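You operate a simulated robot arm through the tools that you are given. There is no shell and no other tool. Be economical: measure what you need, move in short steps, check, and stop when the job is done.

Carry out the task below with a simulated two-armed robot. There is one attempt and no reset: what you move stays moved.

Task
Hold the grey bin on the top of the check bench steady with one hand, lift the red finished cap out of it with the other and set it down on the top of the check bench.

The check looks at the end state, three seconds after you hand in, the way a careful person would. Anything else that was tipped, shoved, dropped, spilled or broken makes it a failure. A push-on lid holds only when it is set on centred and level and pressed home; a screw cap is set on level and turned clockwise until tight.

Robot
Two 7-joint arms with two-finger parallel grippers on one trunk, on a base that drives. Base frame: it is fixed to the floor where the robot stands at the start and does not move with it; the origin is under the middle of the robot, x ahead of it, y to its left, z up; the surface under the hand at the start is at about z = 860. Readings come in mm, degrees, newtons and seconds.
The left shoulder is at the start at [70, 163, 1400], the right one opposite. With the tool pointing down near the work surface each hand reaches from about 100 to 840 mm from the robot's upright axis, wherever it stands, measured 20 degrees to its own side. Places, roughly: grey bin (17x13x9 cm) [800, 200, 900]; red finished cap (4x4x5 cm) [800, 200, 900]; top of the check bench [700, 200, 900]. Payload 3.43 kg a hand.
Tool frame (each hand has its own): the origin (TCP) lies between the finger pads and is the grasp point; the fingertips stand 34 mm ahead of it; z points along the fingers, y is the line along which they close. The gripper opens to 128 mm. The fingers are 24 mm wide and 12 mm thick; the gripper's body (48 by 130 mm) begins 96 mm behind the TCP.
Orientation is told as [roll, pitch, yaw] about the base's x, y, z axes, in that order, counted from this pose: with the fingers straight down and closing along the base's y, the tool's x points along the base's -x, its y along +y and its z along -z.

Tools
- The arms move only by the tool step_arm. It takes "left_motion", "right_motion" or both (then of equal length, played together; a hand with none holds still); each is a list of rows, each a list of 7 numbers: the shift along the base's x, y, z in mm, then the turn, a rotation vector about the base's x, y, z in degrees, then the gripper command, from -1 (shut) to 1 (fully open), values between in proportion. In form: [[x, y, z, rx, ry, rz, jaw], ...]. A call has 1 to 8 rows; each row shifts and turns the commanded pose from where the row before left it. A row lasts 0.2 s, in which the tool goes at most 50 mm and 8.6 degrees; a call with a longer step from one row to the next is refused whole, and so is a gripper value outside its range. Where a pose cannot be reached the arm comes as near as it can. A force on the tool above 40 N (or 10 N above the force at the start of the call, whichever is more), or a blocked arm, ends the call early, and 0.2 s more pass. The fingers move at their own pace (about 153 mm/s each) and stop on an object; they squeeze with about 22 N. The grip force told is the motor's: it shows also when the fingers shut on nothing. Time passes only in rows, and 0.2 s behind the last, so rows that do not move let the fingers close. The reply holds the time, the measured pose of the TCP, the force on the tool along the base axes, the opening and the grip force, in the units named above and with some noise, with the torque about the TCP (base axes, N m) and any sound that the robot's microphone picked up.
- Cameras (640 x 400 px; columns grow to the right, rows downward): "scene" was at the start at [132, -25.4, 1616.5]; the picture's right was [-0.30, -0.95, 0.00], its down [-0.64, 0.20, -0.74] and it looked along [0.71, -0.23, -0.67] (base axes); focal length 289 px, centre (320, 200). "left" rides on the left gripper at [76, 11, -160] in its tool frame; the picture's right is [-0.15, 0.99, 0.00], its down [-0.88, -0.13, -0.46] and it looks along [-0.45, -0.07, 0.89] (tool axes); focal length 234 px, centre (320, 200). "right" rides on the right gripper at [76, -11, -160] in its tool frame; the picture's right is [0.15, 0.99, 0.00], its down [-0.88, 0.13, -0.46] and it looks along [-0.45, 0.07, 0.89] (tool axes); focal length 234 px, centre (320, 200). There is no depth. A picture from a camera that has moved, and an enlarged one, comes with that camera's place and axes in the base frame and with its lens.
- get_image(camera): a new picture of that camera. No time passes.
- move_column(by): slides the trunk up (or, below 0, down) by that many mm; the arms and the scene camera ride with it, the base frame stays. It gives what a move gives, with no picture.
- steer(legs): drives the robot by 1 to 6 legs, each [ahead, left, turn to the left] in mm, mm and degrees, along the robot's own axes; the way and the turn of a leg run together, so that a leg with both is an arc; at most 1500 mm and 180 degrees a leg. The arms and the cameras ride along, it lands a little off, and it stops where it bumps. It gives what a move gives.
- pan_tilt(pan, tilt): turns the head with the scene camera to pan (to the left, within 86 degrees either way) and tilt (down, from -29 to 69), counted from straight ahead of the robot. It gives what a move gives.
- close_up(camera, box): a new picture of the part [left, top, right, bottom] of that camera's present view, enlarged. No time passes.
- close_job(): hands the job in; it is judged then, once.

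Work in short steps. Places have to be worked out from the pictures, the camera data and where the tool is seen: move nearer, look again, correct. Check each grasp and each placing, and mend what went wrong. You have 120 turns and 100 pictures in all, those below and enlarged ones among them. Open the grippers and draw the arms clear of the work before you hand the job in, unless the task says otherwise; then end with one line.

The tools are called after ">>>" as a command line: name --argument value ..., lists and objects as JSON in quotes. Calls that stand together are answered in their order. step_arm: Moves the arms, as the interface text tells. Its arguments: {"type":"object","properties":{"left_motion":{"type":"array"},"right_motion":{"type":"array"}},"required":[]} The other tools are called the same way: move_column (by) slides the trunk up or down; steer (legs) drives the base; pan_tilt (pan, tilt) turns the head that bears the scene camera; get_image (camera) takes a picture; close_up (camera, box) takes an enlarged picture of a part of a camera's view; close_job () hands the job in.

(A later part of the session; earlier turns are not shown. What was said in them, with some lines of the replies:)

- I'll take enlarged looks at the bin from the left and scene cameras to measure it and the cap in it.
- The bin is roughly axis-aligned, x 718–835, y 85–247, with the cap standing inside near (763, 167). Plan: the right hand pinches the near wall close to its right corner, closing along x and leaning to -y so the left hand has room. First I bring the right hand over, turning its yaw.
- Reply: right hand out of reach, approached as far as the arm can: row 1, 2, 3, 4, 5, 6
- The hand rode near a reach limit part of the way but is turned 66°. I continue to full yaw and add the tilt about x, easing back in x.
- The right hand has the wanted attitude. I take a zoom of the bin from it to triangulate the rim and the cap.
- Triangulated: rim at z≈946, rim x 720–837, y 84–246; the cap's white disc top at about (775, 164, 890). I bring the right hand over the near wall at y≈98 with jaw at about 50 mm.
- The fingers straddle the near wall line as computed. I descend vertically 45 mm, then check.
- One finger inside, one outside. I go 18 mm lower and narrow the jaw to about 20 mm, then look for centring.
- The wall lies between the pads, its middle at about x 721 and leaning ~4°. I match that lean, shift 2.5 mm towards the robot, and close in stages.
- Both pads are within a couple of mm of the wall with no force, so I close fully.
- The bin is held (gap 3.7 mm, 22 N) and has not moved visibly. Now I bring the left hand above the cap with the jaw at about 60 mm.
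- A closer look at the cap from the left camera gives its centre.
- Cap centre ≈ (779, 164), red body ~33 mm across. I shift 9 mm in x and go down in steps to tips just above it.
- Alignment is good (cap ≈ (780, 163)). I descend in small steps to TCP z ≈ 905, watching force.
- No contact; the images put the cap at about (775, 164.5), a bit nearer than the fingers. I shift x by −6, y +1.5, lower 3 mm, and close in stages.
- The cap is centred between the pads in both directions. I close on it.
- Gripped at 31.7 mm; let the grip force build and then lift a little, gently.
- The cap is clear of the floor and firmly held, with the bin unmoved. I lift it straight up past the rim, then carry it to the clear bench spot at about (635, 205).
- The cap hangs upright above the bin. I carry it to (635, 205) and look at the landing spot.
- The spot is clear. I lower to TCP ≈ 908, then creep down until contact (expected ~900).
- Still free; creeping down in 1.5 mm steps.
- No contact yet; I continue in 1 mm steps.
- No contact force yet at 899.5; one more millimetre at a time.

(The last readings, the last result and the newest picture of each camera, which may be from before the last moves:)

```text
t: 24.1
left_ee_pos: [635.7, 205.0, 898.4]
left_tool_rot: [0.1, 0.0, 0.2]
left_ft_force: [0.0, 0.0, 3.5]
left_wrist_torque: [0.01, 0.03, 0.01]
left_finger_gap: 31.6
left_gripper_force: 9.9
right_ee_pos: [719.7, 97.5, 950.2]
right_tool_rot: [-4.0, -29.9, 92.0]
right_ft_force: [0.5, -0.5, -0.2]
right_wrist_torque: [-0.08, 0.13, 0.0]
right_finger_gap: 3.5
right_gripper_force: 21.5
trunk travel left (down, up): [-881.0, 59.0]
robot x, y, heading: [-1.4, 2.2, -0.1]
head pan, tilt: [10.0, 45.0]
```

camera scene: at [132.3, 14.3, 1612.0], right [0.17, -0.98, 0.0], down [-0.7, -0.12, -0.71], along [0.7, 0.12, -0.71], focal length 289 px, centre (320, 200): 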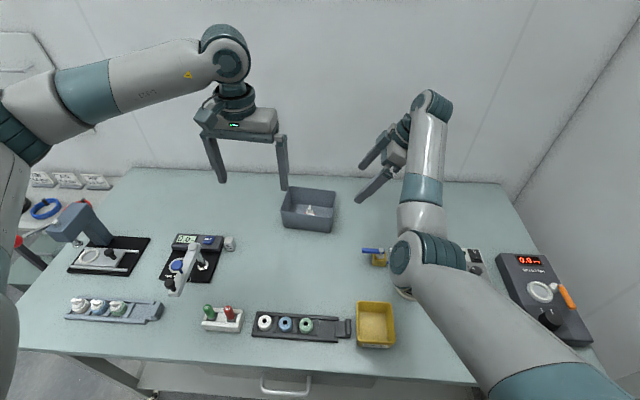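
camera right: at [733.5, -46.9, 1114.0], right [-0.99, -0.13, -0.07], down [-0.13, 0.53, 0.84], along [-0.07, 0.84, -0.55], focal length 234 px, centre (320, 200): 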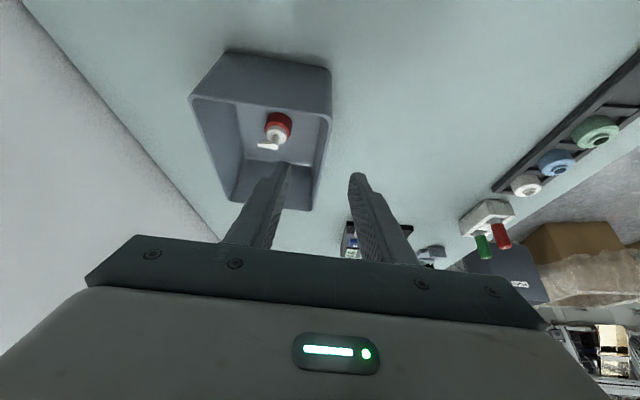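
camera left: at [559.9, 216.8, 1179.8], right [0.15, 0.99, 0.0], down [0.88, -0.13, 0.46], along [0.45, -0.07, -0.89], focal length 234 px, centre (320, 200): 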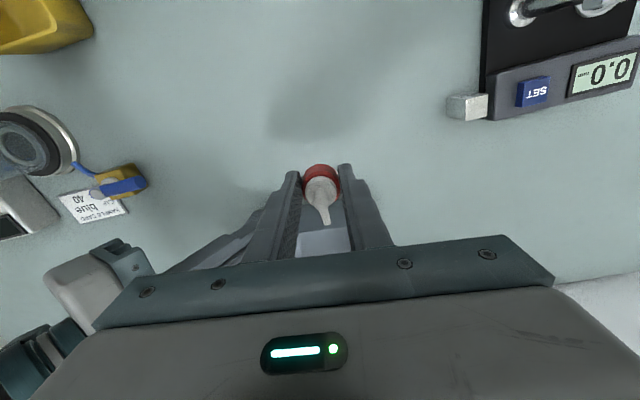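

Now 3.5 N upward: the cap is on the bench. I open the left jaw slowly and symmetrically.

>>> step_arm --left_motion '[[0, 0, 0, 0, 0, 0, -0.45], [0, 0, 0, 0, 0, 0, -0.35], [0, 0, 0, 0, 0, 0, -0.1], [0, 0, 0, 0, 0, 0, -0.06]]'

>>> close_up --camera "scene" --box '[265, 200, 315, 260]'

>>> close_up --camera "left" --box '[220, 80, 420, 220]'

```text
t: 25.1
left_ee_pos: [635.4, 205.5, 898.2]
left_tool_rot: [-0.1, -0.1, 0.0]
left_ft_force: [-0.3, -0.7, 0.2]
left_wrist_torque: [0.0, 0.01, 0.0]
left_finger_gap: 60.2
left_gripper_force: 0.0
right_ee_pos: [719.6, 98.6, 952.4]
right_tool_rot: [-4.0, -29.9, 92.0]
right_ft_force: [0.1, -0.1, 0.4]
right_wrist_torque: [-0.01, 0.1, 0.01]
right_finger_gap: 3.5
right_gripper_force: 21.9
trunk travel left (down, up): [-881.0, 59.0]
robot x, y, heading: [2.8, 0.7, -0.1]
head pan, tilt: [10.0, 45.0]
```

```text
6.67 times, centred on (290, 230) of scene
camera zoom: at [132.5, 14.2, 1612.0], right [0.17, -0.98, 0.0], down [-0.7, -0.12, -0.71], along [0.7, 0.12, -0.71], focal length 1924 px, centre (520, 0)
```

zoom: 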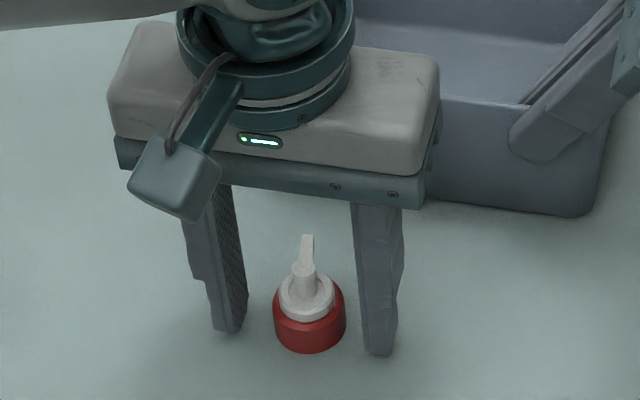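

```text
2.86 times, centred on (320, 150) of left
camera zoom: at [559.8, 216.6, 1057.6], right [0.15, 0.99, 0.0], down [0.88, -0.13, 0.46], along [0.45, -0.07, -0.89], focal length 669 px, centre (320, 343)
```

zoom: 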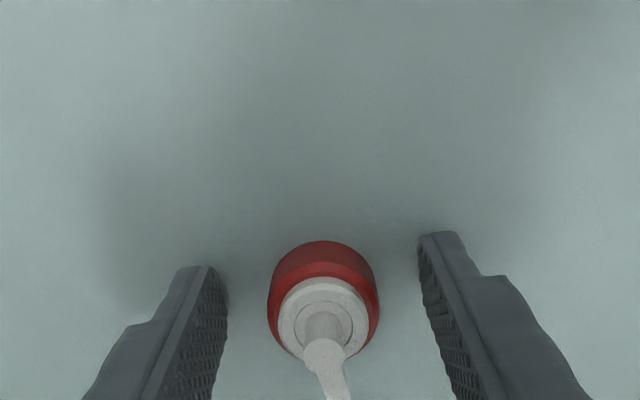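

The cap stands upright and free. I raise the left hand straight up, while the right keeps holding the bin.

>>> step_arm --left_motion '[[0, 0, 10, 0, 0, 0, -0.06], [0, 0, 25, 0, 0, 0, -0.06], [0, 0, 40, 0, 0, 0, -0.06], [0, 0, 45, 0, 0, 0, -0.06], [0, 0, 45, 0, 0, 0, -0.06], [-10, 30, 35, 0, 0, 0, 0], [-10, 30, 35, 0, 0, 0, 0.5], [0, 0, 0, 0, 0, 0, 1]]'

>>> step_arm --right_motion '[[0, 0, 0, 0, 0, 0, -0.9], [0, 0, 0, 0, 0, 0, -0.7], [0, 0, 0, 0, 0, 0, -0.5], [0, 0, 0, 0, 0, 0, -0.4]]'

>>> close_up --camera "scene" --box '[240, 130, 400, 250]'

```text
t: 26.9
left_ee_pos: [613.8, 264.8, 1134.1]
left_tool_rot: [0.0, 0.1, -0.1]
left_ft_force: [-0.1, 0.5, -0.1]
left_wrist_torque: [0.06, 0.01, 0.02]
left_finger_gap: 127.9
left_gripper_force: 0.1
right_ee_pos: [720.1, 97.4, 950.3]
right_tool_rot: [-4.0, -30.0, 92.0]
right_ft_force: [0.5, -0.3, 0.6]
right_wrist_torque: [-0.11, 0.18, 0.04]
right_finger_gap: 3.5
right_gripper_force: 21.8
trunk travel left (down, up): [-881.0, 59.0]
robot x, y, heading: [-1.7, 3.5, -0.0]
head pan, tilt: [10.0, 45.0]
```

```text
t: 27.9
left_ee_pos: [613.5, 266.8, 1133.9]
left_tool_rot: [0.0, 0.1, -0.1]
left_ft_force: [0.3, 0.3, 0.3]
left_wrist_torque: [0.0, 0.03, -0.01]
left_finger_gap: 128.2
left_gripper_force: 0.1
right_ee_pos: [718.8, 98.9, 950.8]
right_tool_rot: [-4.1, -29.9, 92.0]
right_ft_force: [0.2, 0.2, -0.9]
right_wrist_torque: [0.01, -0.04, 0.03]
right_finger_gap: 38.6
right_gripper_force: 0.2
trunk travel left (down, up): [-881.0, 59.0]
robot x, y, heading: [4.7, 1.9, -0.0]
head pan, tilt: [10.0, 45.0]
```

```text
3.33 times, centred on (320, 190) of scene
camera zoom: at [132.3, 14.3, 1612.0], right [0.17, -0.98, 0.0], down [-0.7, -0.12, -0.71], along [0.7, 0.12, -0.71], focal length 962 px, centre (320, 233)
```

zoom: 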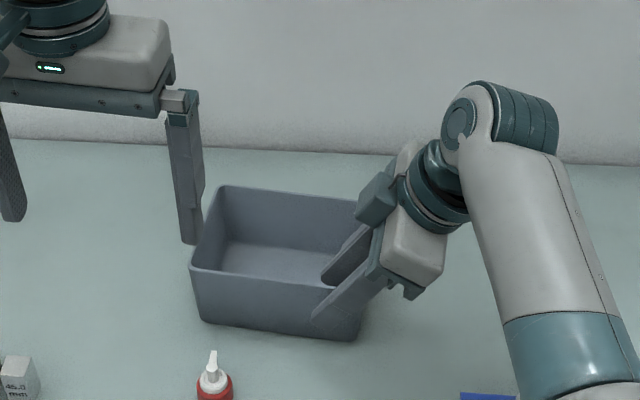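

The jaw is open clear of the wall. I raise the right hand straight up, then withdraw it sideways.

>>> step_arm --right_motion '[[0, 0, 10, 0, 0, 0, -0.4], [0, 0, 20, 0, 0, 0, -0.4], [0, 0, 30, 0, 0, 0, -0.4], [0, 0, 35, 0, 0, 0, -0.4], [0, -30, 30, 0, 0, 0, 0], [0, -40, 20, 0, 0, 0, 0.5], [0, -40, 0, 0, 0, 0, 1], [0, -30, 0, 0, 0, 0, 1]]'

>>> get_image --camera "scene"

>>> close_up --camera "scene" --box '[240, 150, 400, 270]'

```text
t: 29.7
left_ee_pos: [614.5, 264.8, 1133.3]
left_tool_rot: [0.1, 0.0, 0.2]
left_ft_force: [0.2, -0.1, 0.1]
left_wrist_torque: [0.03, 0.01, 0.01]
left_finger_gap: 127.6
left_gripper_force: 0.0
right_ee_pos: [722.2, -43.9, 1095.9]
right_tool_rot: [-4.0, -30.1, 92.0]
right_ft_force: [-0.4, -0.4, -0.2]
right_wrist_torque: [-0.01, -0.02, -0.03]
right_finger_gap: 128.0
right_gripper_force: 0.2
trunk travel left (down, up): [-881.0, 59.0]
robot x, y, heading: [-1.6, -1.8, 0.0]
head pan, tilt: [10.0, 45.0]
```

```text
60 pictures are left
camera scene: at [132.3, 12.6, 1612.1], right [0.17, -0.98, 0.0], down [-0.7, -0.12, -0.71], along [0.7, 0.12, -0.71], focal length 289 px, centre (320, 200)
```

scene: 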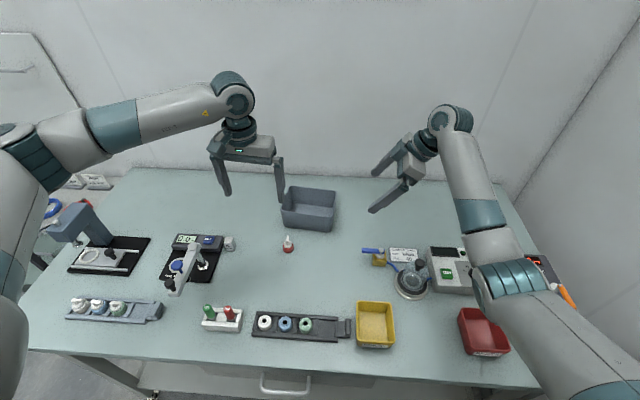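

```text
3.33 times, centred on (320, 210) of scene
camera zoom: at [132.3, 12.6, 1612.1], right [0.17, -0.98, 0.0], down [-0.7, -0.12, -0.71], along [0.7, 0.12, -0.71], focal length 962 px, centre (320, 167)
```

zoom: 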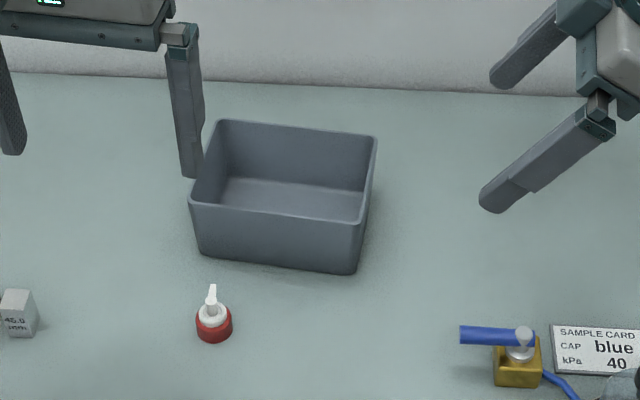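

The cap stands upright on the bench, the bin sits where it was, both hands are open and clear, and nothing else was disturbed. I hand in.

>>> close_job

```text
The job is handed in.
```

The red cap is out of the grey bin and standing upright on the check bench. The right hand held the bin steady throughout, both grippers ended open and clear, and I saw nothing else disturbed.
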